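You operate a simulated robot arm through the tools that you are given. There is no shell and no other tool. Be economical: measure what you need, move in short steps, check, and stop when the job is done.

You are at the controls of a simulated robot arm. One attempt, no reset.

TASK
Pump four shots of sweet soup into the cup and heat it.
Fine: Spout back to the middle before you lift the cup. Small hot plate at mid till it steams, then knob to low and switch off; the cup stays on it. No drips. Set down upright: grey cup.

Only the result counts: the job must be done as asked and must still hold three seconds after the hand-in. Knocking over, shifting, dropping, spilling or breaking anything else fails it.

THE ROBOT
A 7-joint arm with a two-finger parallel gripper, fixed in place. Base frame: the origin is at the foot of the arm, x ahead of it, y to its left, z up; the work surface is at about z = 0. Lengths are in m, angles in degrees, forces in N, time in s.
With the tool pointing down near the work surface it reaches from about 0.22 to 0.58 m from the base axis. Its first joint turns from -66.0 to 66.0 degrees. Payload 2.5 kg.
Tool frame: the origin (TCP) lies between the finger pads and is the grasp point; the fingertips stand 0.023 m ahead of it; z points along the fingers, y is the line along which they close. The gripper opens to 0.094 m. The fingers are 0.038 m wide and 0.01 m thick; the gripper's body (0.054 by 0.096 m) begins 0.039 m behind the TCP.
Orientation is that of the tool frame in the base frame, as a unit quaternion [x, y, z, w]. With the fingers straight down and closing along the base's y, the tool's x points along the base's -x, its y along +y and its z along -z.

THE INTERFACE
- The arm moves only by the tool step_arm. Its argument "increments" is a list that holds one entry, the list of rows, each a list of 7 numbers: the shift along the tool's x, y, z in units of 25 mm (1.0 is 25 mm), then the turn, a rotation vector about the tool's x, y, z in units of 5 degrees (1.0 is 5 degrees), then the gripper command, from -1 (shut) to 1 (fully open), values between in proportion. In form: [[[tx, ty, tz, rx, ry, rz, claw], ...]]. A call has 1 to 12 rows; each row shifts and turns the commanded pose from where the row before left it, along the tool's axes as they then stand. A call with a number of a shift or a turn outside -1 to 1 is refused whole. Rows are played at 5 a second. More than 0.05 m and 8.6 degrees between two rows, or a gripper value outside its range, and nothing of the call is played. Where a pose cannot be reached the arm comes as near as it can. A force on the tool above 40 N (or 10 N above the force at the start of the call, whichever is more), or a blocked arm, ends the call early, and 0.2 s more pass. The fingers move at their own pace (about 0.108 m/s each) and stop on an object; they squeeze with about 21 N. The grip force told is the motor's: it shows also when the fingers shut on nothing. Time passes only in rows, and 0.2 s behind the last, so rows that do not move let the fingers close. It gives the time, the measured TCP pose, the force on the tool (base axes), the opening and the grip force at its end, in the units of the frame above (readings bear some noise), with the torque about the TCP (base axes, N m) and any sound that the robot's microphone picked up.
- Cameras (640 x 400 px; columns grow to the right, rows downward): "scene" is fixed at [0.127, -0.4114, 0.5498]; the picture's right is [0.78, -0.63, 0.00], its down [-0.37, -0.45, -0.82] and it looks along [0.51, 0.63, -0.58] (base axes); focal length 222 px, centre (320, 200). "wrist" rides on the gripper at [0.086, 0.016, -0.075] in the tool frame; the picture's right is [-0.18, 0.98, 0.00], its down [-0.58, -0.11, -0.81] and it looks along [-0.79, -0.15, 0.59] (tool axes); focal length 243 px, centre (320, 200). There is no depth. A picture from a camera that has moved, and an enlarged one, comes with that camera's place and axes in the base frame and with its lens. The place of the scene camera against the robot may be out by one fixed shift of up to 0.012 m in any direction.
- grab_frame(camera): a new picture of that camera. The clock stands still meanwhile.
- inspect(camera, box): a new picture of the part [left, top, right, bottom] of that camera's present view, enlarged. The clock stands still meanwhile.
- sign_off(): hands the job in; it is judged then, once.

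Go step by step. Nothing tells you positions but the pictures and the camera data: compare them with the known pose of the tool, close in by small moves and look again before you grip or let go. The budget is 120 turns and 84 pictures, counting those below and the enlarged ones. Unless the task says otherwise, let go and move clear before handing in, and close with one line.

The tools are called after ">>>" as name(argument=value, ...) on one line, values as JSON. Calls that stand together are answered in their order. step_arm: Moves the arm, as the interface text tells. Its arguments: {"type":"object","properties":{"increments":{"type":"array"}},"required":["increments"]} The other tools are called the same way: grab_frame (camera) takes a picture; inspect (camera, box) takes an enlarged picture of a part of a camera's view; sign_off () hands the job in.

At the start:

```text
time: 0.0
tcp_pos: [0.3663, 0.0005, 0.4189]
orientation: [0.0, 1.0, 0.0, 0.0]
contact_force: [-0.1, -0.3, 0.9]
moment: [0.02, 0.01, 0.0]
width: 0.094
grasp_force: 0.1
```

scene: 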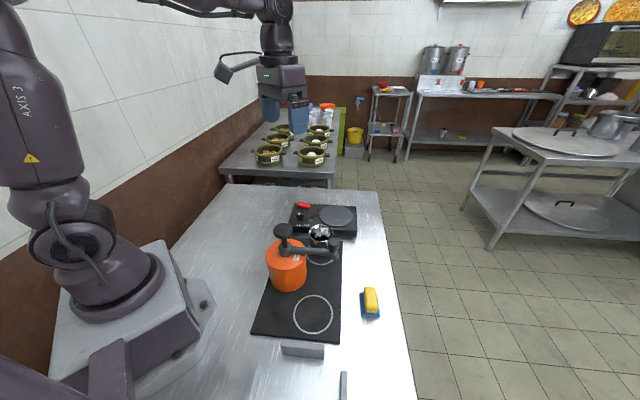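
wrist: 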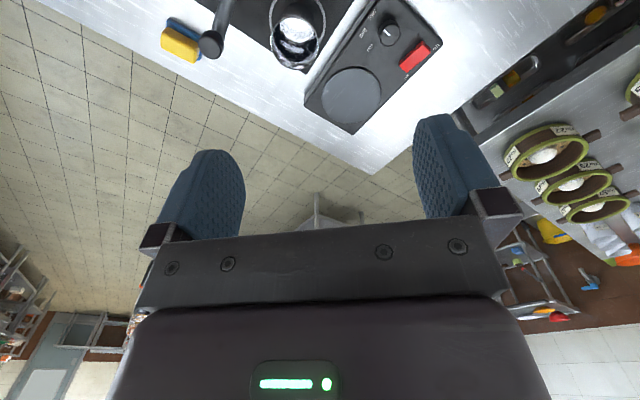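

I see an orange pump pot on a black mat, a shiny cup near it, and a small hot plate with a knob and red switch behind. I'll look closer first.

>>> inspect(camera="scene", box=[240, 190, 400, 290])

>>> inspect(camera="scene", box=[230, 260, 410, 400])

>>> inspect(camera="wrist", box=[140, 0, 460, 180])

```text
4.00 times, centred on (320, 240) of scene
camera zoom: at [0.127, -0.4114, 0.5498], right [0.78, -0.63, 0.0], down [-0.37, -0.45, -0.82], along [0.51, 0.63, -0.58], focal length 890 px, centre (320, 40)
```

zoom: 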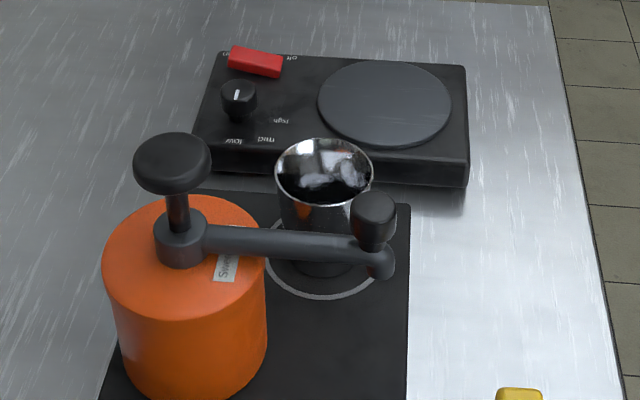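

```text
2.86 times, centred on (320, 330) of scene
camera zoom: at [0.127, -0.4114, 0.5498], right [0.78, -0.63, 0.0], down [-0.37, -0.45, -0.82], along [0.51, 0.63, -0.58], focal length 636 px, centre (320, -171)
```

zoom: 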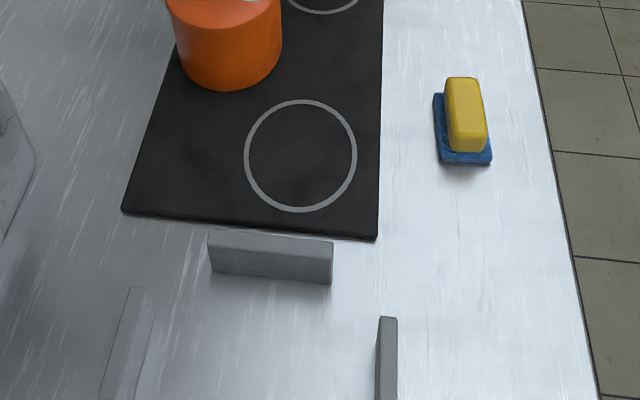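

```text
2.00 times, centred on (300, 90) of wrist
camera zoom: at [0.2784, 0.0163, 0.4929], right [0.18, 0.98, 0.0], down [0.58, -0.11, 0.81], along [0.79, -0.15, -0.59], focal length 485 px, centre (360, 420)
```

zoom: 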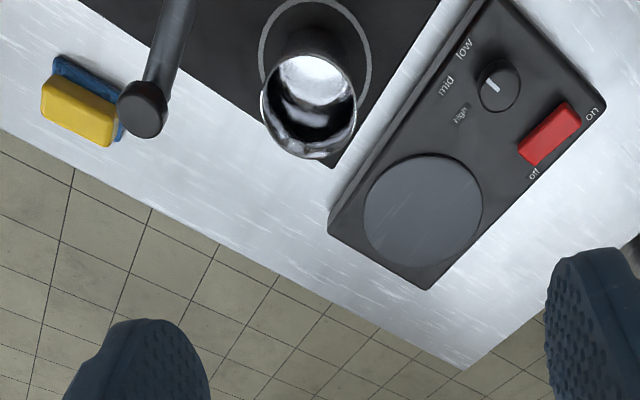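

The mat carries two rings, with the cup on the far ring near (0.42, -0.05), the pot near (0.30, -0.06), and the spout handle near (0.385, -0.143). I'll move back for a better wrist view of the pot.

>>> step_arm(increments=[[[1, -0.5, 0, 0, 0, 0, -1], [1, -0.5, 0, 0, 0, 0, -1], [1, -0.5, 0, 0, 0, 0, -1], [0.8, -0.5, 0, 0, 0, 0, -1], [0, 0, 0, 0, 0, 0, -1]]])

>>> grab_frame(camera="wrist")

>>> inspect(camera="wrist", box=[380, 40, 540, 140])

```text
time: 1.2
tcp_pos: [0.2708, -0.0493, 0.417]
orientation: [-0.001, 1.0, 0.0, 0.0]
contact_force: [-0.5, 0.2, -0.4]
moment: [-0.01, -0.01, -0.02]
width: 0.0
grasp_force: 20.7
```

```text
78 pictures are left
camera wrist: at [0.1828, -0.034, 0.491], right [0.18, 0.98, 0.0], down [0.58, -0.11, 0.81], along [0.79, -0.15, -0.59], focal length 243 px, centre (320, 200)
```

wrist: 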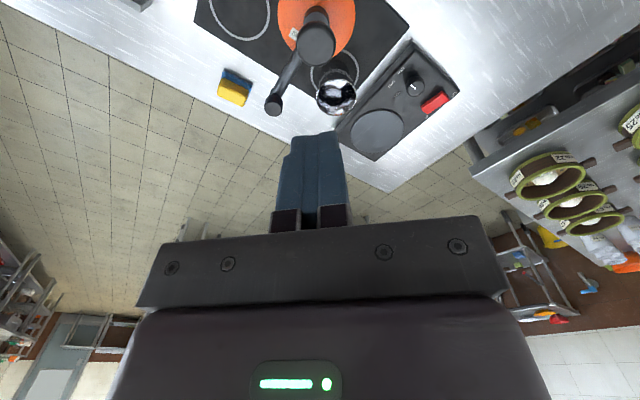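

```text
4.00 times, centred on (460, 90) of wrist
camera zoom: at [0.1828, -0.034, 0.491], right [0.18, 0.98, 0.0], down [0.58, -0.11, 0.81], along [0.79, -0.15, -0.59], focal length 970 px, centre (-240, 640)
```

zoom: 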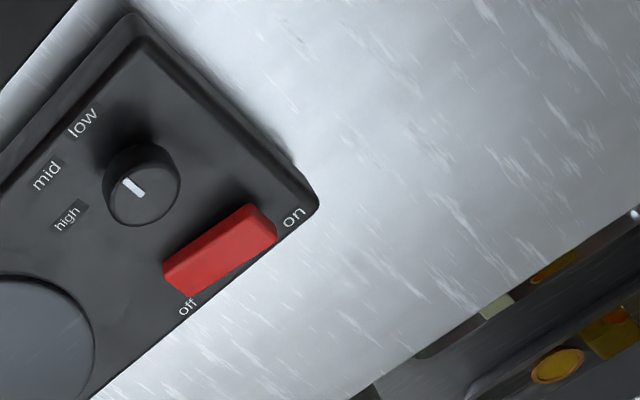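

The knob appears to point at low. I'll zoom in on the pot, spout and cup to measure them.

>>> inspect(camera="wrist", box=[224, 0, 400, 110])

>>> inspect(camera="scene", box=[255, 195, 383, 275])

```text
3.64 times, centred on (312, 55) of wrist
camera zoom: at [0.1828, -0.034, 0.491], right [0.18, 0.98, 0.0], down [0.58, -0.11, 0.81], along [0.79, -0.15, -0.59], focal length 882 px, centre (349, 727)
```

zoom: 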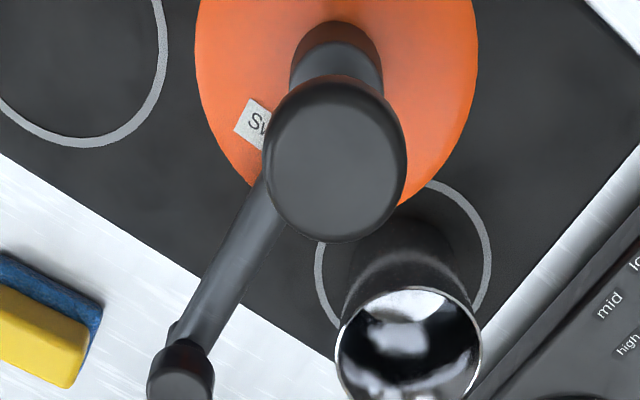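

```text
5.00 times, centred on (319, 235) of scene
camera zoom: at [0.127, -0.4114, 0.5498], right [0.78, -0.63, 0.0], down [-0.37, -0.45, -0.82], along [0.51, 0.63, -0.58], focal length 1112 px, centre (325, 25)
```

zoom: 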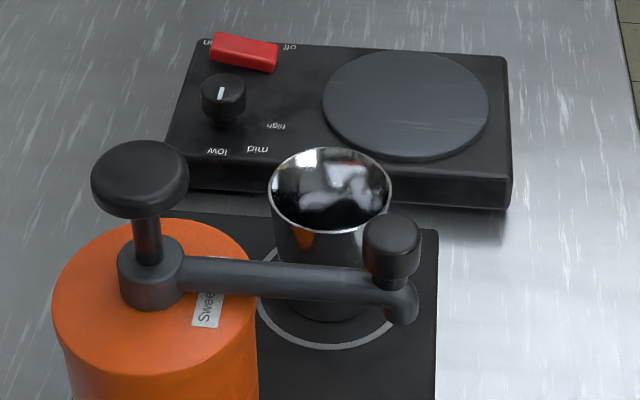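

Pump axis is at about (0.301, -0.061), disc top z≈0.177, and the spout handle is at about (0.384, -0.147) with its top at z≈0.143. I'll go above the handle and turn the tool to grip it crosswise to the spout.

>>> step_arm(increments=[[[-0.906, -0.782, 0.9, 0, 0, 0, -1], [-0.906, -0.782, 0.9, 0, 0, 0, -1], [-0.906, -0.782, 0.9, 0, 0, 0, 0], [-0.906, -0.782, 0.9, 0, 0, 0, 0.2], [-0.906, -0.782, 0.9, 0, 0, 0, 0.2], [0, 0, 0, 0, 0, 1, 0.2], [0, 0, 0, 0, 0, 1, 0.2], [0, 0, 0, 0, 0, 1, 0.2], [0, 0, 0, 0, 0, 1, 0.2], [0, 0, 0, 0, 0, 1, 0.2], [0, 0, 0, 0, 0, 1, 0.2], [0, 0, 0, 0, 0, 1, 0.2]]])

>>> step_arm(increments=[[[0, 0, 0, 0, 0, 1, 0.2], [0, 0, 0, 0, 0, 1, 0.2], [0, 0, 0, 0, 0, 0.2, 0.2], [0, 0, 0, 0, 0, 0, 0.2]]])

>>> grab_frame(camera="wrist")

>>> grab_frame(camera="scene")

```text
time: 3.8
tcp_pos: [0.384, -0.1469, 0.3057]
orientation: [0.302, 0.953, 0.001, 0.0]
contact_force: [-0.8, -0.2, 0.0]
moment: [-0.01, -0.01, -0.02]
width: 0.0564
grasp_force: 0.0
```

```text
time: 4.8
tcp_pos: [0.3847, -0.1472, 0.3053]
orientation: [0.39, 0.921, 0.001, -0.001]
contact_force: [-0.4, 0.1, -0.1]
moment: [0.02, -0.02, 0.01]
width: 0.0563
grasp_force: 0.1
```

```text
74 pictures are left
camera wrist: at [0.3353, -0.0738, 0.38], right [0.84, 0.55, 0.0], down [0.33, -0.49, 0.81], along [0.44, -0.67, -0.59], focal length 243 px, centre (320, 200)
```

wrist: 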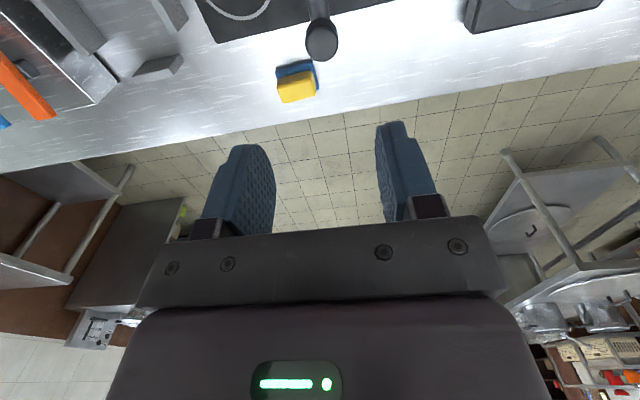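

```text
73 pictures are left
```

scene: 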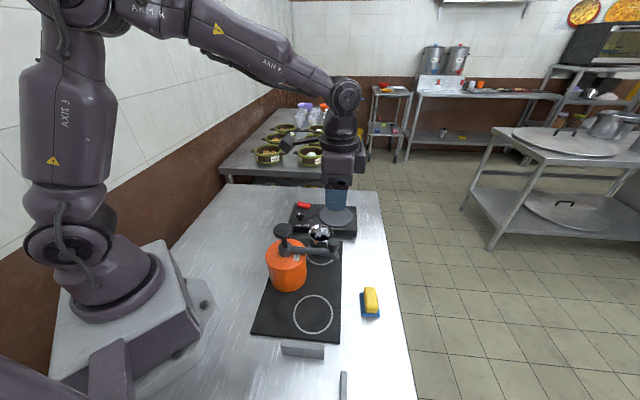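

The handle lies directly under the TCP. I'll descend around it and check.

>>> step_arm(increments=[[[0, 0, 1, 0, 0, 0, 0.2], [0, 0, 1, 0, 0, 0, 0.2], [0, 0, 1, 0, 0, 0, 0.2], [0, 0, 1, 0, 0, 0, 0.2], [0, 0, 1, 0, 0, 0, 0.2], [0, 0, 0.6, 0, 0, 0, 0.2], [0, 0, 0, 0, 0, 0, 0.2]]])

>>> inspect(camera="scene", box=[255, 195, 383, 275])

>>> grab_frame(camera="wrist")

```text
time: 6.4
tcp_pos: [0.3832, -0.1491, 0.1657]
orientation: [0.391, 0.92, 0.0, 0.0]
contact_force: [0.0, 1.3, 0.0]
moment: [-0.03, 0.01, 0.0]
width: 0.0563
grasp_force: 0.1
```

```text
5.00 times, centred on (319, 235) of scene
camera zoom: at [0.127, -0.4114, 0.5498], right [0.78, -0.63, 0.0], down [-0.37, -0.45, -0.82], along [0.51, 0.63, -0.58], focal length 1112 px, centre (325, 25)
```

zoom: 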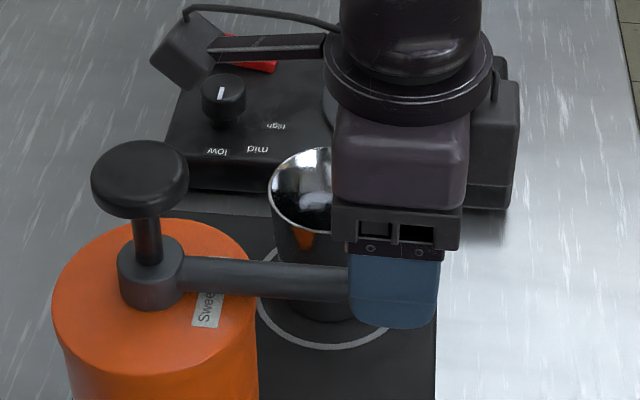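

```text
71 pictures are left
camera wrist: at [0.3338, -0.0766, 0.2405], right [0.83, 0.55, 0.0], down [0.33, -0.49, 0.81], along [0.44, -0.67, -0.59], focal length 243 px, centre (320, 200)
```

wrist: 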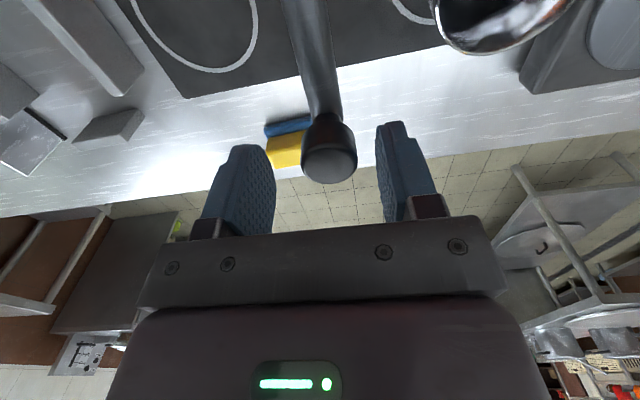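

The handle sits between the fingers. I'll go down another 25 mm and close.

>>> step_arm(increments=[[[0, 0.12, 0.5, 0, 0, 0, 0.2], [0, 0, 0.5, 0, 0, 0, 0.2], [0, 0, 0, 0, 0, 0, 0.2]]])

>>> step_arm(increments=[[[0, 0, 0, 0, 0, 0, -0.1], [0, 0, 0, 0, 0, 0, -0.3], [0, 0, 0, 0, 0, 0, -1], [0, 0, 0, 0, 0, 0, -1]]])

>>> grab_frame(camera="wrist")

```text
time: 7.2
tcp_pos: [0.3869, -0.1459, 0.1423]
orientation: [0.391, 0.92, 0.0, 0.0]
contact_force: [-0.4, 0.3, 0.0]
moment: [0.01, 0.0, -0.02]
width: 0.0565
grasp_force: 0.0
```

```text
time: 8.2
tcp_pos: [0.387, -0.1458, 0.1426]
orientation: [0.39, 0.921, 0.0, 0.0]
contact_force: [0.5, 0.2, -0.1]
moment: [0.0, -0.05, -0.03]
width: 0.0274
grasp_force: 21.7
```

```text
70 pictures are left
camera wrist: at [0.3377, -0.0734, 0.2169], right [0.83, 0.55, 0.0], down [0.33, -0.49, 0.81], along [0.44, -0.67, -0.59], focal length 243 px, centre (320, 200)
```

wrist: 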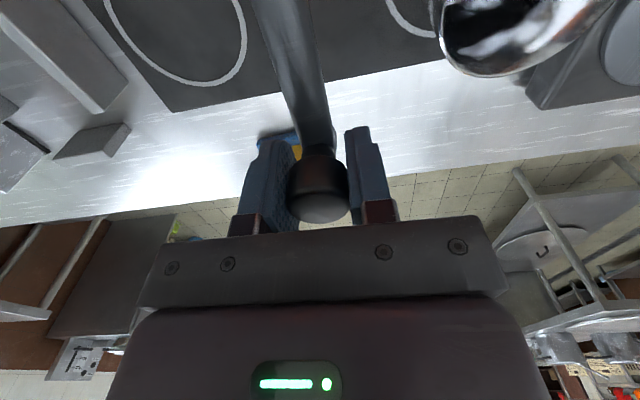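

Grip is secure. I'll swing the spout counter-clockwise along its arc about the pump axis, half the way first.

>>> step_arm(increments=[[[0.012, 0.34, 0, 0, 0, -0.8, -1], [0.012, 0.34, 0, 0, 0, -0.8, -1], [0.012, 0.34, 0, 0, 0, -0.8, -1], [0.012, 0.34, 0, 0, 0, -0.8, -1], [0.012, 0.34, 0, 0, 0, -0.8, -1], [0.012, 0.34, 0, 0, 0, -0.8, -1]]])

>>> inspect(camera="scene", box=[255, 195, 383, 275])

```text
time: 9.6
tcp_pos: [0.4155, -0.1016, 0.1415]
orientation: [0.19, 0.982, 0.0, -0.001]
contact_force: [-4.8, 1.9, 16.0]
moment: [0.04, 0.08, -0.03]
width: 0.0276
grasp_force: 20.4
```

```text
5.00 times, centred on (319, 235) of scene
camera zoom: at [0.1269, -0.4114, 0.5499], right [0.78, -0.63, 0.0], down [-0.37, -0.45, -0.82], along [0.52, 0.63, -0.58], focal length 1112 px, centre (325, 25)
```

zoom: 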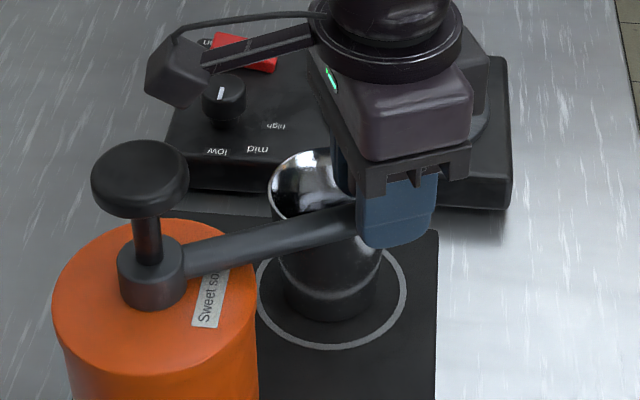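

The swing works, with a slight radial pull and some vertical load, so I'll continue with a small correction inward and up.

>>> step_arm(increments=[[[0.05, 0.34, -0.04, 0, 0, -0.8, -1], [0.03, 0.34, 0, 0, 0, -0.8, -1], [0.02, 0.34, 0, 0, 0, -0.8, -1], [0.02, 0.34, 0, 0, 0, -0.8, -1]]])

>>> inspect(camera="scene", box=[255, 195, 383, 275])

>>> grab_frame(camera="wrist")

```text
time: 10.6
tcp_pos: [0.4217, -0.0706, 0.143]
orientation: [0.052, 0.999, 0.001, 0.001]
contact_force: [8.1, -0.8, 0.4]
moment: [-0.07, -0.51, -0.03]
width: 0.0273
grasp_force: 20.8
```

```text
5.00 times, centred on (319, 235) of scene
camera zoom: at [0.127, -0.4114, 0.5498], right [0.78, -0.63, 0.0], down [-0.37, -0.45, -0.82], along [0.51, 0.63, -0.58], focal length 1112 px, centre (325, 25)
```

zoom: 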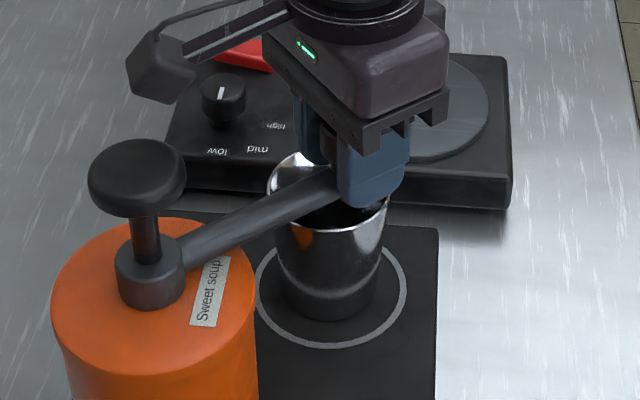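

```text
67 pictures are left
camera wrist: at [0.3362, -0.0461, 0.2171], right [0.28, 0.96, 0.0], down [0.57, -0.17, 0.81], along [0.77, -0.23, -0.59], focal length 243 px, centre (320, 200)
```

wrist: 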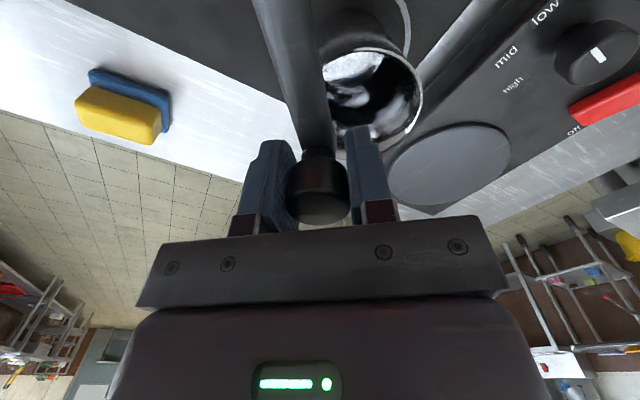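

The spout is nearly over the cup. The radial force now says I cut slightly inward, so I'll move out a touch and zoom in on the cup and spout.

>>> step_arm(increments=[[[-0.07, 0.06, 0, 0, 0, -0.2, -1], [-0.04, 0.1, 0, 0, 0, -0.2, -1]]])

>>> inspect(camera="wrist", box=[260, 0, 500, 150])

>>> inspect(camera="scene", box=[255, 195, 383, 275])

```text
time: 11.2
tcp_pos: [0.4232, -0.0665, 0.1413]
orientation: [0.034, 0.999, 0.0, -0.003]
contact_force: [-10.5, 0.3, 0.3]
moment: [0.05, -0.22, 0.09]
width: 0.0273
grasp_force: 20.9
```

```text
2.67 times, centred on (380, 75) of wrist
camera zoom: at [0.3371, -0.0446, 0.217], right [0.25, 0.97, 0.0], down [0.58, -0.15, 0.8], along [0.78, -0.2, -0.6], focal length 647 px, centre (160, 533)
```

zoom: 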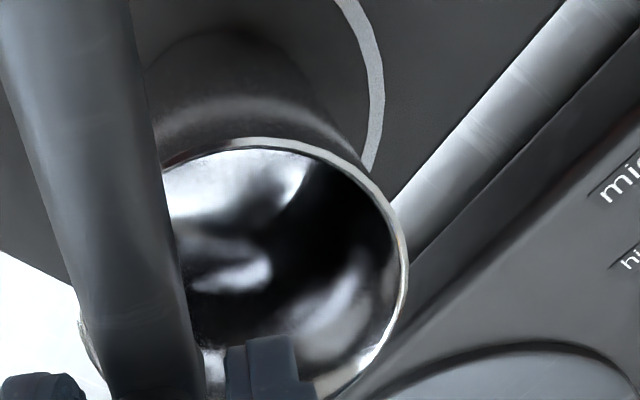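

```text
5.00 times, centred on (319, 235) of scene
camera zoom: at [0.127, -0.4114, 0.5498], right [0.78, -0.63, 0.0], down [-0.37, -0.45, -0.82], along [0.51, 0.63, -0.58], focal length 1112 px, centre (325, 25)
```

zoom: 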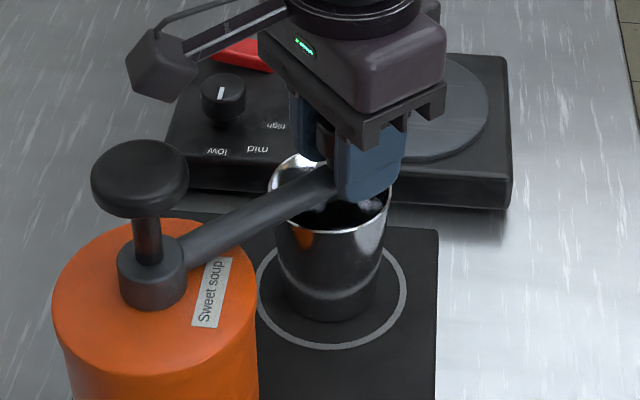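

The pot centre is confirmed at about (0.302, -0.061) and the cup at about (0.418, -0.047), so the spout needs about 9° more.

>>> step_arm(increments=[[[0.05, 0.255, 0, 0, 0, -0.6, -1], [0.01, 0.255, 0, 0, 0, -0.6, -1], [0.01, 0.255, 0, 0, 0, -0.6, -1]]])

>>> inspect(camera="wrist", box=[220, 0, 460, 150])

>>> inspect(camera="scene", box=[255, 195, 383, 275])

```text
time: 12.0
tcp_pos: [0.4234, -0.0488, 0.1426]
orientation: [-0.044, 0.999, 0.0, -0.002]
contact_force: [-17.9, -1.4, -0.6]
moment: [-0.01, 0.14, -0.01]
width: 0.0272
grasp_force: 21.0
```

```text
2.67 times, centred on (340, 75) of wrist
camera zoom: at [0.3345, -0.0397, 0.217], right [0.1, 1.0, 0.0], down [0.59, -0.06, 0.8], along [0.8, -0.08, -0.59], focal length 647 px, centre (267, 533)
```

zoom: 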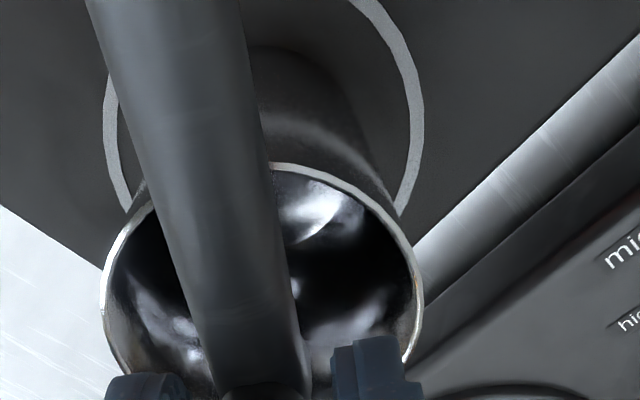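

```text
5.00 times, centred on (319, 235) of scene
camera zoom: at [0.127, -0.4114, 0.5498], right [0.78, -0.63, 0.0], down [-0.37, -0.45, -0.82], along [0.51, 0.63, -0.58], focal length 1112 px, centre (325, 25)
```

zoom: 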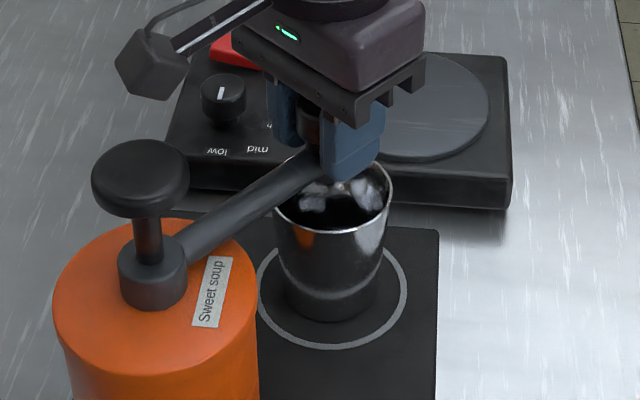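

The handle is now straight above the cup centre. I'll ease out the radial load and release, then rise.

>>> step_arm(increments=[[[0.09, 0.0, 0, 0, 0, 0, -1], [0, 0, 0, 0, 0, 0, -1]]])

>>> step_arm(increments=[[[0, 0, 0, 0, 0, 0, -0.2], [0, 0, 0, 0, 0, 0, 0.1], [0, 0, 0, 0, 0, 0, 0.2], [0, 0, -1, 0, 0, 0, 0.2], [0, 0, -1, 0, 0, 0, 0.2], [0, 0, -1, 0, 0, 0, 0.2], [0, 0, -1, 0, 0, 0, 0.2]]])

>>> grab_frame(camera="wrist")

>>> inspect(camera="scene", box=[255, 195, 383, 275])

```text
time: 12.6
tcp_pos: [0.4227, -0.0465, 0.1425]
orientation: [-0.045, 0.999, 0.0, 0.002]
contact_force: [3.3, -1.3, 0.1]
moment: [-0.01, -0.22, 0.12]
width: 0.0273
grasp_force: 21.0
```

```text
time: 14.2
tcp_pos: [0.4205, -0.0487, 0.242]
orientation: [-0.044, 0.999, 0.0, 0.0]
contact_force: [0.7, 0.2, -1.1]
moment: [-0.01, -0.01, -0.01]
width: 0.0565
grasp_force: 0.1
```

```text
62 pictures are left
camera wrist: at [0.3325, -0.0401, 0.3162], right [0.1, 1.0, 0.0], down [0.59, -0.06, 0.81], along [0.8, -0.08, -0.59], focal length 243 px, centre (320, 200)
```

wrist: 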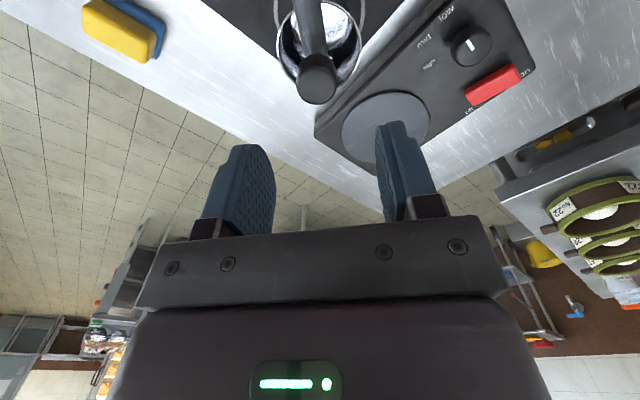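

```text
5.00 times, centred on (319, 235) of scene
camera zoom: at [0.127, -0.4114, 0.5498], right [0.78, -0.63, 0.0], down [-0.37, -0.45, -0.82], along [0.51, 0.63, -0.58], focal length 1112 px, centre (325, 25)
```

zoom: 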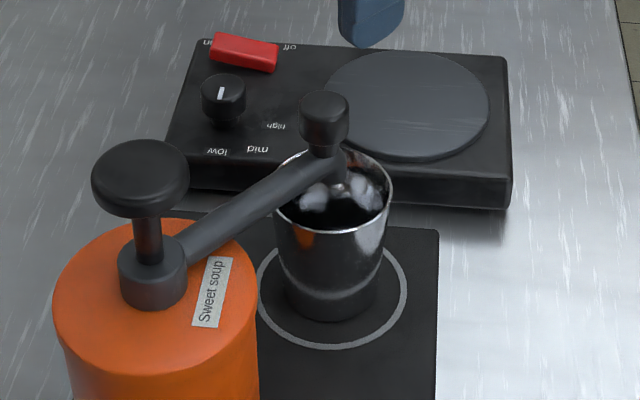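

I'll check closely where the nozzle mouth sits over the cup.

>>> inspect(camera="wrist", box=[256, 0, 384, 80])

>>> inspect(camera="scene", box=[296, 205, 344, 235])

```text
5.00 times, centred on (320, 40) of wrist
camera zoom: at [0.3325, -0.0401, 0.3162], right [0.1, 1.0, 0.0], down [0.59, -0.06, 0.81], along [0.8, -0.08, -0.59], focal length 1213 px, centre (320, 1000)
```

zoom: 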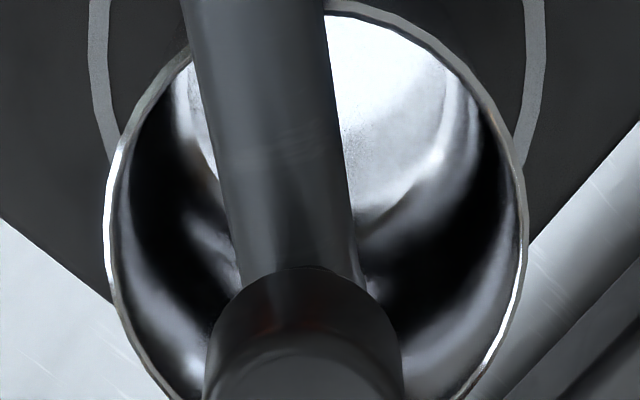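

```text
13.33 times, centred on (320, 220) of scene
camera zoom: at [0.127, -0.4114, 0.5498], right [0.78, -0.63, 0.0], down [-0.37, -0.45, -0.82], along [0.51, 0.63, -0.58], focal length 2966 px, centre (320, -67)
```

zoom: 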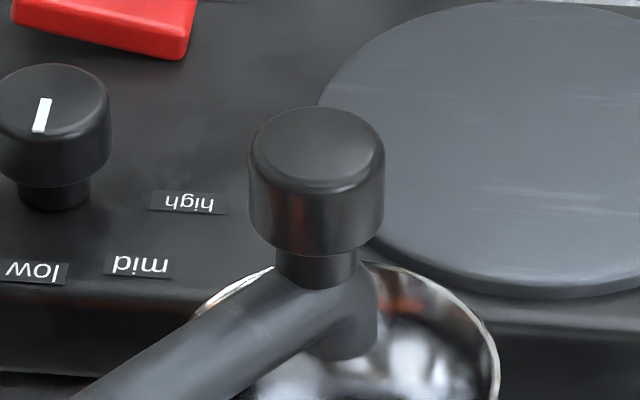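

The cup centre (0.420, -0.0495) matches the spout end. Next I'll close the fingers and go above the pump head.

>>> step_arm(increments=[[[0, 0, -0.7, 0, 0, 0, -1], [0.953, -0.014, 0, 0, 0, 0, -1], [0.953, -0.014, 0, 0, 0, 0, -1], [0.953, -0.014, 0, 0, 0, 0, -1], [0.953, -0.014, 0, 0, 0, 0, -1], [0.953, -0.014, 0, 0, 0, 0, -1], [0, 0, 0.5, 0, 0, 0, -1], [0, 0, 0.5, 0, 0, 0, -1], [0, 0, 0.5, 0, 0, 0, -1], [0, 0, 0, 0, 0, 0, -1]]])

>>> inspect(camera="scene", box=[255, 185, 383, 265])

>>> grab_frame(camera="wrist")

```text
time: 16.4
tcp_pos: [0.3035, -0.0596, 0.221]
orientation: [-0.043, 0.999, 0.0, 0.0]
contact_force: [0.0, 1.2, 0.0]
moment: [0.0, 0.0, 0.0]
width: 0.0001
grasp_force: 20.9
```

```text
5.00 times, centred on (319, 225) of scene
camera zoom: at [0.127, -0.4114, 0.5498], right [0.78, -0.63, 0.0], down [-0.37, -0.45, -0.82], along [0.51, 0.63, -0.58], focal length 1112 px, centre (325, 75)
```

zoom: 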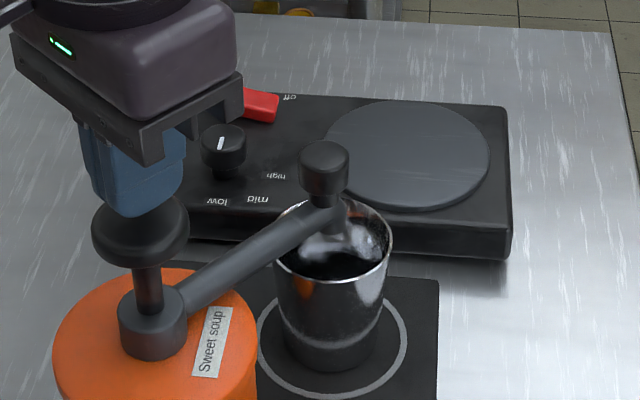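

```text
57 pictures are left
camera wrist: at [0.2146, -0.0513, 0.2958], right [0.1, 1.0, 0.0], down [0.59, -0.06, 0.81], along [0.8, -0.08, -0.59], focal length 243 px, centre (320, 200)
```

wrist: 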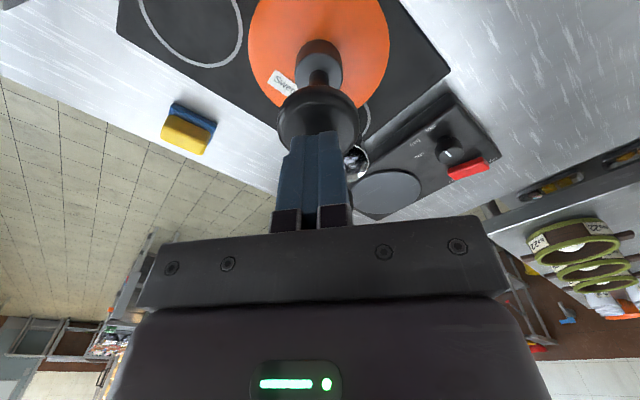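

Centred over the pump head. I'll approach for contact.

>>> step_arm(increments=[[[0, 0, 0.3, 0, 0, 0, -1], [0, 0, 0.2, 0, 0, 0, -1], [0, 0, 0, 0, 0, 0, -1]]])

>>> inspect(camera="scene", box=[255, 205, 335, 255])

```text
time: 17.2
tcp_pos: [0.3037, -0.0589, 0.2089]
orientation: [-0.043, 0.999, 0.0, 0.0]
contact_force: [0.0, -0.2, 0.1]
moment: [-0.03, -0.03, 0.01]
width: 0.0
grasp_force: 21.1
```

```text
8.00 times, centred on (295, 230) of scene
camera zoom: at [0.127, -0.4114, 0.5499], right [0.78, -0.63, 0.0], down [-0.37, -0.45, -0.82], along [0.51, 0.63, -0.58], focal length 1780 px, centre (520, -40)
```

zoom: 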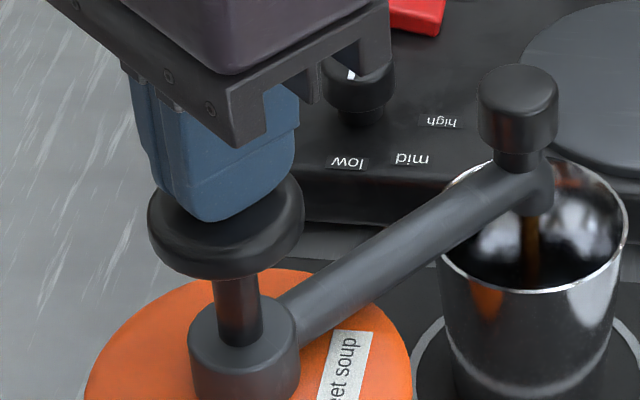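

A brown stream seems to be coming from the nozzle already. I'll hold still one step and look again.

>>> step_arm(increments=[[[0, 0, 0, 0, 0, 0, -1], [0, 0, 0, 0, 0, 0, -1], [0, 0, 0, 0, 0, 0, -1]]])

>>> inspect(camera="scene", box=[255, 205, 335, 255])

```text
time: 18.0
tcp_pos: [0.3031, -0.0593, 0.2087]
orientation: [-0.043, 0.999, 0.0, 0.0]
contact_force: [-0.6, 0.0, 1.6]
moment: [-0.03, -0.01, 0.05]
width: 0.0
grasp_force: 20.8
```

```text
8.00 times, centred on (295, 230) of scene
camera zoom: at [0.127, -0.4114, 0.5499], right [0.78, -0.63, 0.0], down [-0.37, -0.45, -0.82], along [0.51, 0.63, -0.58], focal length 1780 px, centre (520, -40)
```

zoom: 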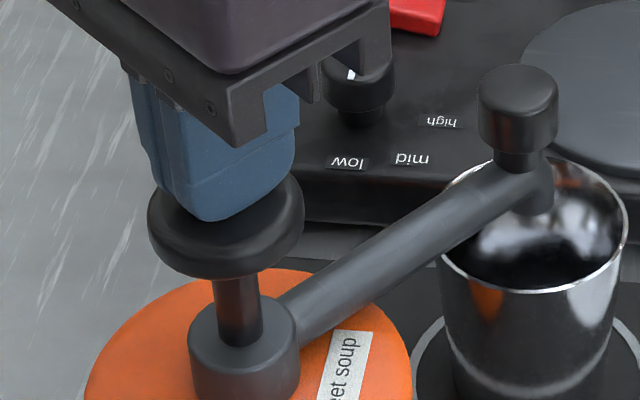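

The head has sunk about 3 mm under a light touch, so the stroke has begun. I'll finish it as the first full press and watch the force.

>>> step_arm(increments=[[[0, 0, 0.2, 0, 0, 0, -1], [0, 0, 0.2, 0, 0, 0, -1], [0, 0, 0, 0, 0, 0, -1]]])

>>> inspect(camera="scene", box=[255, 205, 335, 255])

```text
time: 18.8
tcp_pos: [0.302, -0.0599, 0.1991]
orientation: [-0.043, 0.999, 0.0, 0.0]
contact_force: [2.2, -0.8, 4.7]
moment: [-0.03, 0.04, -0.03]
width: 0.0
grasp_force: 21.0
```

```text
8.00 times, centred on (295, 230) of scene
camera zoom: at [0.127, -0.4114, 0.5499], right [0.78, -0.63, 0.0], down [-0.37, -0.45, -0.82], along [0.51, 0.63, -0.58], focal length 1780 px, centre (520, -40)
```

zoom: 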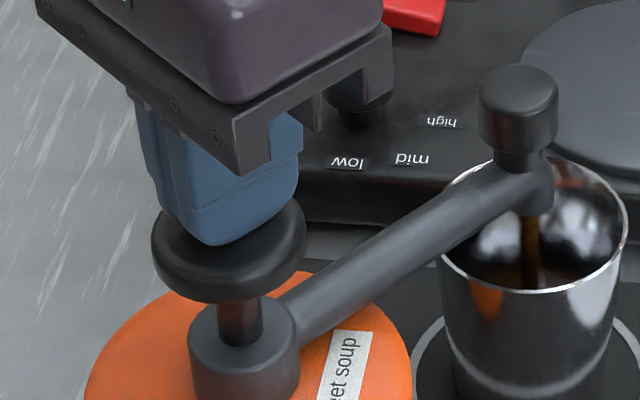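

Flow follows the stroke. I'll carry on down to the end stop.

>>> step_arm(increments=[[[0, 0, 0.2, 0, 0, 0, -1], [0, 0, 0.2, 0, 0, 0, -1], [0, 0, 0, 0, 0, 0, -1]]])

>>> step_arm(increments=[[[0, 0, 0.12, 0, 0, 0, -1], [0, 0, 0.12, 0, 0, 0, -1], [0, 0, 0, 0, 0, 0, -1]]])

>>> inspect(camera="scene", box=[255, 205, 335, 255])

```text
time: 19.6
tcp_pos: [0.3024, -0.0597, 0.1892]
orientation: [-0.045, 0.999, 0.0, 0.0]
contact_force: [-0.3, 1.8, 5.4]
moment: [0.06, -0.04, 0.07]
width: 0.0
grasp_force: 20.9
```

```text
time: 20.1
tcp_pos: [0.3023, -0.0591, 0.1871]
orientation: [-0.045, 0.999, 0.0, -0.001]
contact_force: [-6.1, 0.6, 16.8]
moment: [0.05, 0.24, -0.03]
width: 0.0
grasp_force: 21.1
stopped in row 2: the force on the tool passed its limit at 48 N (the readings are from after the stop); the commanded pose is now the measured one
```

```text
8.00 times, centred on (295, 230) of scene
camera zoom: at [0.1269, -0.4114, 0.5499], right [0.78, -0.63, 0.0], down [-0.37, -0.45, -0.82], along [0.52, 0.63, -0.58], focal length 1780 px, centre (520, -40)
```

zoom: 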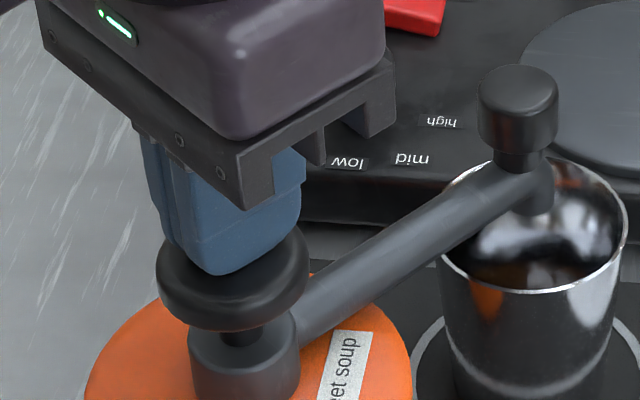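

End stop is at TCP z≈0.187, one full shot. I'll raise to let the head return, then check the force and head.

>>> step_arm(increments=[[[0, 0, -0.4, 0, 0, 0, -1], [0, 0, -0.4, 0, 0, 0, -1], [0, 0, -0.4, 0, 0, 0, -1], [0, 0, -0.3, 0, 0, 0, -1], [0, 0, 0, 0, 0, 0, -1], [0, 0, 0, 0, 0, 0, -1]]])

>>> inspect(camera="scene", box=[255, 205, 335, 255])

```text
time: 21.5
tcp_pos: [0.3005, -0.0603, 0.2246]
orientation: [-0.044, 0.999, 0.001, 0.0]
contact_force: [-0.6, 0.4, -0.2]
moment: [0.01, 0.02, 0.0]
width: 0.0
grasp_force: 20.9
```

```text
8.00 times, centred on (295, 230) of scene
camera zoom: at [0.127, -0.4114, 0.5498], right [0.78, -0.63, 0.0], down [-0.37, -0.45, -0.82], along [0.51, 0.63, -0.58], focal length 1780 px, centre (520, -40)
```

zoom: 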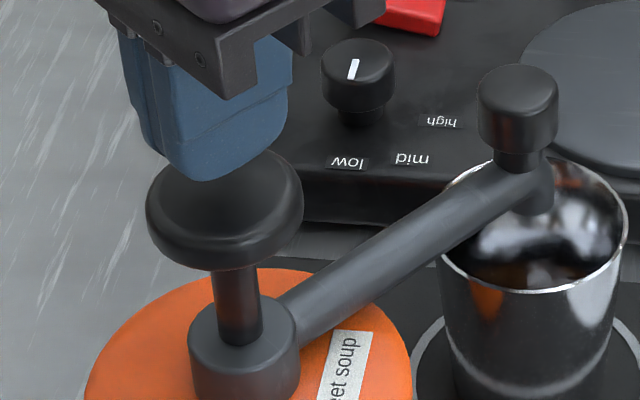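

The head is fully back. Second press.

>>> step_arm(increments=[[[0, 0, 0.35, 0, 0, 0, -1], [0, 0, 0.35, 0, 0, 0, -1], [0, 0, 0.35, 0, 0, 0, -1], [0, 0, 0.35, 0, 0, 0, -1], [0, 0, 0.1, 0, 0, 0, -1], [0, 0, 0.03, 0, 0, 0, -1], [0, 0, 0, 0, 0, 0, -1]]])

```text
time: 23.0
tcp_pos: [0.3018, -0.0609, 0.187]
orientation: [-0.044, 0.999, 0.0, 0.001]
contact_force: [-6.7, 1.9, 15.5]
moment: [-0.02, 0.26, 0.01]
width: 0.0003
grasp_force: 21.3
stopped in row 7: the force on the tool passed its limit at 41 N (the readings are from after the stop); the commanded pose is now the measured one
```

Second full stroke reached the stop. I'll release, then do the third press slightly gentler at the bottom.

>>> step_arm(increments=[[[0, 0, -0.4, 0, 0, 0, -1], [0, 0, -0.4, 0, 0, 0, -1], [0, 0, -0.4, 0, 0, 0, -1], [0, 0, -0.3, 0, 0, 0, -1], [0, 0, 0, 0, 0, 0, -1], [0, 0, 0, 0, 0, 0, -1]]])

>>> inspect(camera="scene", box=[255, 205, 335, 255])

>>> step_arm(increments=[[[0, 0, 0.35, 0, 0, 0, -1], [0, 0, 0.35, 0, 0, 0, -1], [0, 0, 0.35, 0, 0, 0, -1], [0, 0, 0.35, 0, 0, 0, -1], [0, 0, 0.09, 0, 0, 0, -1], [0, 0, 0.02, 0, 0, 0, -1], [0, 0, 0, 0, 0, 0, -1]]])

```text
time: 24.4
tcp_pos: [0.3012, -0.0603, 0.224]
orientation: [-0.044, 0.999, 0.0, 0.001]
contact_force: [0.4, -0.2, 0.2]
moment: [-0.01, -0.03, 0.01]
width: 0.0
grasp_force: 21.2
```

```text
8.00 times, centred on (295, 230) of scene
camera zoom: at [0.127, -0.4114, 0.5498], right [0.78, -0.63, 0.0], down [-0.37, -0.45, -0.82], along [0.51, 0.63, -0.58], focal length 1780 px, centre (520, -40)
```

zoom: 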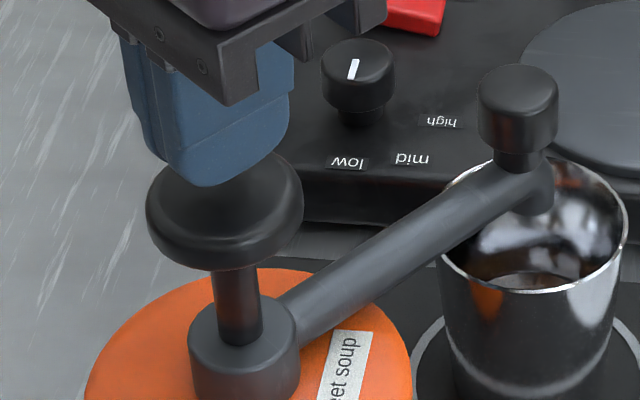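

```text
time: 25.9
tcp_pos: [0.3024, -0.0614, 0.1883]
orientation: [-0.045, 0.999, 0.0, 0.0]
contact_force: [-5.2, 0.7, 15.4]
moment: [0.01, 0.19, -0.01]
width: 0.0
grasp_force: 21.2
stopped in row 7: the force on the tool passed its limit at 41 N (the readings are from after the stop); the commanded pose is now the measured one
```

Third full stroke is done and the level in the cup is rising. I'll release and do the fourth.

>>> step_arm(increments=[[[0, 0, -0.4, 0, 0, 0, -1], [0, 0, -0.4, 0, 0, 0, -1], [0, 0, -0.4, 0, 0, 0, -1], [0, 0, -0.26, 0, 0, 0, -1], [0, 0, 0, 0, 0, 0, -1], [0, 0, 0, 0, 0, 0, -1]]])

>>> step_arm(increments=[[[0, 0, 0.35, 0, 0, 0, -1], [0, 0, 0.35, 0, 0, 0, -1], [0, 0, 0.35, 0, 0, 0, -1], [0, 0, 0.35, 0, 0, 0, -1], [0, 0, 0.07, 0, 0, 0, -1], [0, 0, 0.02, 0, 0, 0, -1], [0, 0, 0, 0, 0, 0, -1]]])

>>> inspect(camera="scene", box=[255, 205, 335, 255])

```text
time: 27.3
tcp_pos: [0.304, -0.0603, 0.2255]
orientation: [-0.044, 0.999, -0.001, -0.001]
contact_force: [0.2, -0.9, -0.5]
moment: [-0.02, 0.02, 0.01]
width: 0.0
grasp_force: 21.2
```

```text
time: 28.9
tcp_pos: [0.3036, -0.0604, 0.187]
orientation: [-0.044, 0.999, -0.001, 0.003]
contact_force: [-2.2, 4.1, 32.4]
moment: [0.04, 0.43, -0.15]
width: 0.0
grasp_force: 20.8
```

```text
8.00 times, centred on (295, 230) of scene
camera zoom: at [0.1269, -0.4113, 0.5499], right [0.78, -0.63, 0.0], down [-0.37, -0.45, -0.82], along [0.52, 0.63, -0.58], focal length 1780 px, centre (520, -40)
```

zoom: 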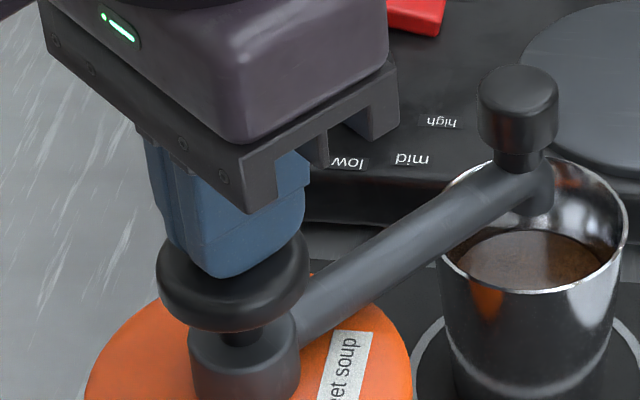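

Four full shots are in the cup. I'll rise, wait for drips to finish, and return above the handle.

>>> step_arm(increments=[[[0, 0, -0.5, 0, 0, 0, -1], [0, 0, -1, 0, 0, 0, -1], [0, 0, -1, 0, 0, 0, -1], [-0.935, 0.03, 0, 0, 0, 0, -1], [-0.935, 0.03, 0, 0, 0, 0, -1], [-0.935, 0.03, 0, 0, 0, 0, -1], [-0.935, 0.03, 0, 0, 0, 0, 0.2], [-0.935, 0.03, 0, 0, 0, 0, 0.2], [0, 0, 0, 0, 0, 0, 0.2], [0, 0, 0, 0, 0, 0, 0.2]]])

>>> inspect(camera="scene", box=[255, 195, 383, 275])

>>> grab_frame(camera="wrist")

```text
time: 31.1
tcp_pos: [0.4189, -0.0479, 0.2487]
orientation: [-0.044, 0.999, 0.0, 0.0]
contact_force: [-0.2, 0.1, -0.4]
moment: [0.0, 0.03, -0.03]
width: 0.0563
grasp_force: 0.0
```

```text
5.00 times, centred on (319, 235) of scene
camera zoom: at [0.127, -0.4114, 0.5498], right [0.78, -0.63, 0.0], down [-0.37, -0.45, -0.82], along [0.51, 0.63, -0.58], focal length 1112 px, centre (325, 25)
```

zoom: 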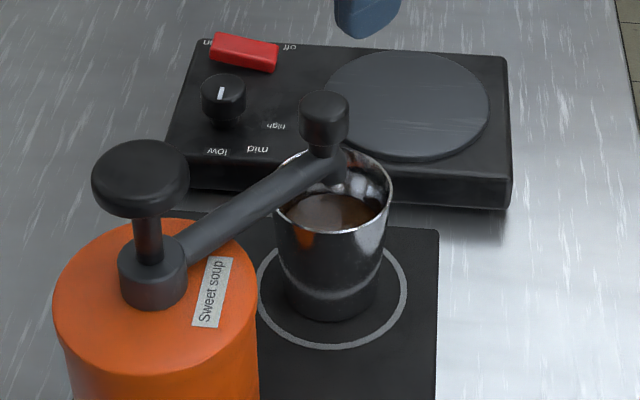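

```text
48 pictures are left
camera wrist: at [0.3303, -0.0398, 0.3226], right [0.1, 1.0, 0.0], down [0.59, -0.06, 0.81], along [0.8, -0.08, -0.59], focal length 243 px, centre (320, 200)
```

wrist: 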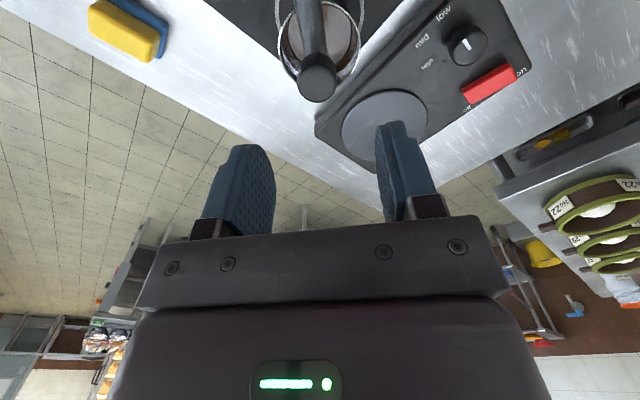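

No drip shows. I'll descend onto the handle and grip it again.

>>> step_arm(increments=[[[-0.06, -0.03, 0.6, 0, 0, 0, 0.2], [0, 0, 0.9, 0, 0, 0, 0.2], [0, 0, 0.9, 0, 0, 0, 0.2], [0, 0, 0.9, 0, 0, 0, 0.2], [0, 0, 0.9, 0, 0, 0, 0.2], [0, 0, 0, 0, 0, 0, 0.2], [0, 0, 0, 0, 0, 0, -0.1], [0, 0, 0, 0, 0, 0, -0.3], [0, 0, 0, 0, 0, 0, -1], [0, 0, 0, 0, 0, 0, -1]]])

```text
time: 33.3
tcp_pos: [0.4214, -0.0466, 0.1414]
orientation: [-0.043, 0.999, 0.0, -0.001]
contact_force: [1.2, 1.1, 0.3]
moment: [-0.01, -0.02, -0.08]
width: 0.0274
grasp_force: 20.9
```

Gripped. I'll swing the spout back clockwise.

>>> step_arm(increments=[[[0.012, -0.337, 0, 0, 0, 0.8, -1], [0.012, -0.337, 0, 0, 0, 0.8, -1], [0.012, -0.337, 0, 0, 0, 0.8, -1], [0.012, -0.337, 0, 0, 0, 0.8, -1]]])

```text
time: 34.3
tcp_pos: [0.4184, -0.0808, 0.1444]
orientation: [0.097, 0.995, -0.001, 0.003]
contact_force: [12.7, -2.7, 0.0]
moment: [-0.13, -0.36, -0.02]
width: 0.0274
grasp_force: 21.0
```

>>> step_arm(increments=[[[-0.045, -0.337, 0, 0, 0, 0.8, -1], [0.0, -0.337, 0, 0, 0, 0.8, -1], [0.012, -0.337, 0, 0, 0, 0.8, -1], [0.012, -0.337, 0, 0, 0, 0.8, -1]]])

```text
time: 35.3
tcp_pos: [0.4081, -0.1115, 0.1445]
orientation: [0.234, 0.972, -0.001, -0.003]
contact_force: [-2.1, -0.9, -1.6]
moment: [0.14, 0.21, 0.11]
width: 0.027
grasp_force: 20.6
```

>>> step_arm(increments=[[[0.012, -0.337, 0, 0, 0, 0.8, -1], [0.012, -0.337, 0, 0, 0, 0.8, -1], [0.012, -0.337, 0, 0, 0, 0.8, -1], [0.012, -0.337, 0, 0, 0, 0.8, -1], [0.008, -0.22, 0, 0, 0, 0.53, -1], [0, 0, 0, 0, 0, 0, -1]]])

>>> inspect(camera="scene", box=[255, 195, 383, 275])

```text
time: 36.7
tcp_pos: [0.3863, -0.1455, 0.1445]
orientation: [0.389, 0.921, 0.001, 0.0]
contact_force: [-11.0, 11.1, 4.6]
moment: [0.26, 0.18, -0.04]
width: 0.0273
grasp_force: 21.0
```

```text
5.00 times, centred on (319, 235) of scene
camera zoom: at [0.127, -0.4114, 0.5499], right [0.78, -0.63, 0.0], down [-0.37, -0.45, -0.82], along [0.51, 0.63, -0.58], focal length 1112 px, centre (325, 25)
```

zoom: 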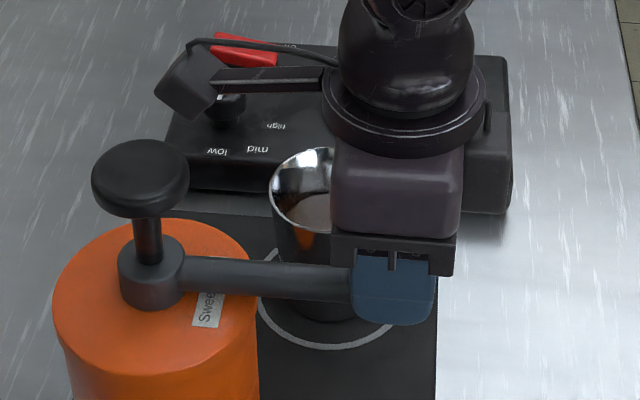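

The spout is back at its starting pose. I'll relieve the radial load, release and rise.

>>> step_arm(increments=[[[0.08, 0, 0, 0, 0, 0, -1], [0, 0, 0, 0, 0, 0, -0.2], [0, 0, 0, 0, 0, 0, 0.1], [0, 0, 0, 0, 0, 0, 0.2], [0, 0, -1, 0, 0, 0, 0.2], [0, 0, -1, 0, 0, 0, 0.2], [0, 0, -1, 0, 0, 0, 0.2], [0, 0, -1, 0, 0, 0, 0.2], [0, 0, -1, 0, 0, 0, 0.2], [0, 0, 0, 0, 0, 0, 0.2]]])

>>> inspect(camera="scene", box=[255, 195, 383, 275])

```text
time: 38.9
tcp_pos: [0.386, -0.146, 0.27]
orientation: [0.389, 0.921, 0.0, 0.001]
contact_force: [0.3, 0.3, -0.1]
moment: [0.02, -0.02, 0.02]
width: 0.0564
grasp_force: 0.1
```

```text
5.00 times, centred on (319, 235) of scene
camera zoom: at [0.127, -0.4114, 0.5498], right [0.78, -0.63, 0.0], down [-0.37, -0.45, -0.82], along [0.51, 0.63, -0.58], focal length 1112 px, centre (325, 25)
```

zoom: 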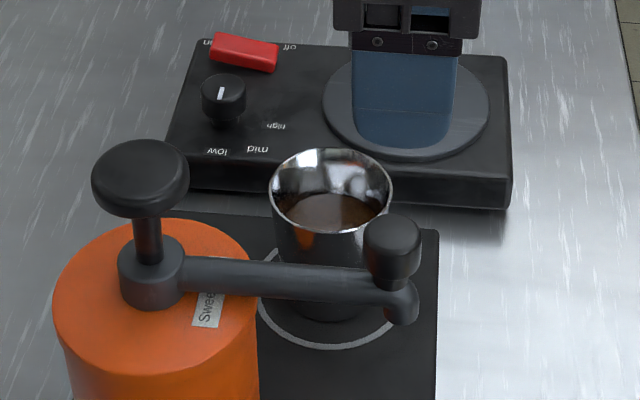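

The spout is exactly in its middle position. I'll open fully and move above the cup, keeping this wrist angle so the camera stays clear of the pump head.

>>> step_arm(increments=[[[0.455, 0.917, 0, 0, 0, 0, 1], [0.455, 0.917, 0, 0, 0, 0, 1], [0.455, 0.917, 0, 0, 0, 0, 1], [0.455, 0.917, 0, 0, 0, 0, 1], [0, 0, 0, 0, 0, 0, 1]]])

>>> grab_frame(camera="wrist")

```text
time: 40.1
tcp_pos: [0.4172, -0.0473, 0.2686]
orientation: [0.389, 0.921, 0.0, 0.001]
contact_force: [-0.3, -1.1, 0.2]
moment: [0.03, 0.04, 0.03]
width: 0.094
grasp_force: 0.0
```

```text
45 pictures are left
camera wrist: at [0.3671, 0.0255, 0.3411], right [0.83, 0.56, 0.0], down [0.33, -0.49, 0.81], along [0.45, -0.67, -0.59], focal length 243 px, centre (320, 200)
```

wrist: 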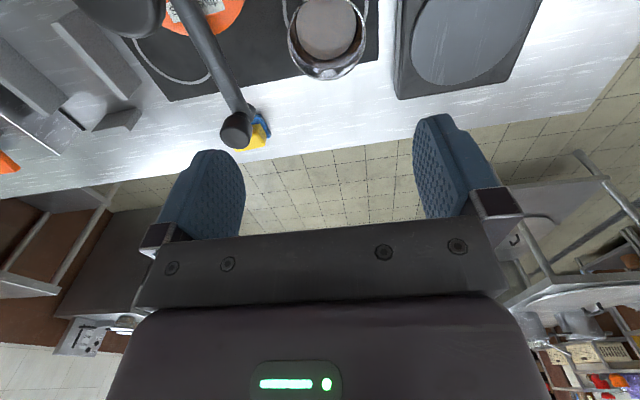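

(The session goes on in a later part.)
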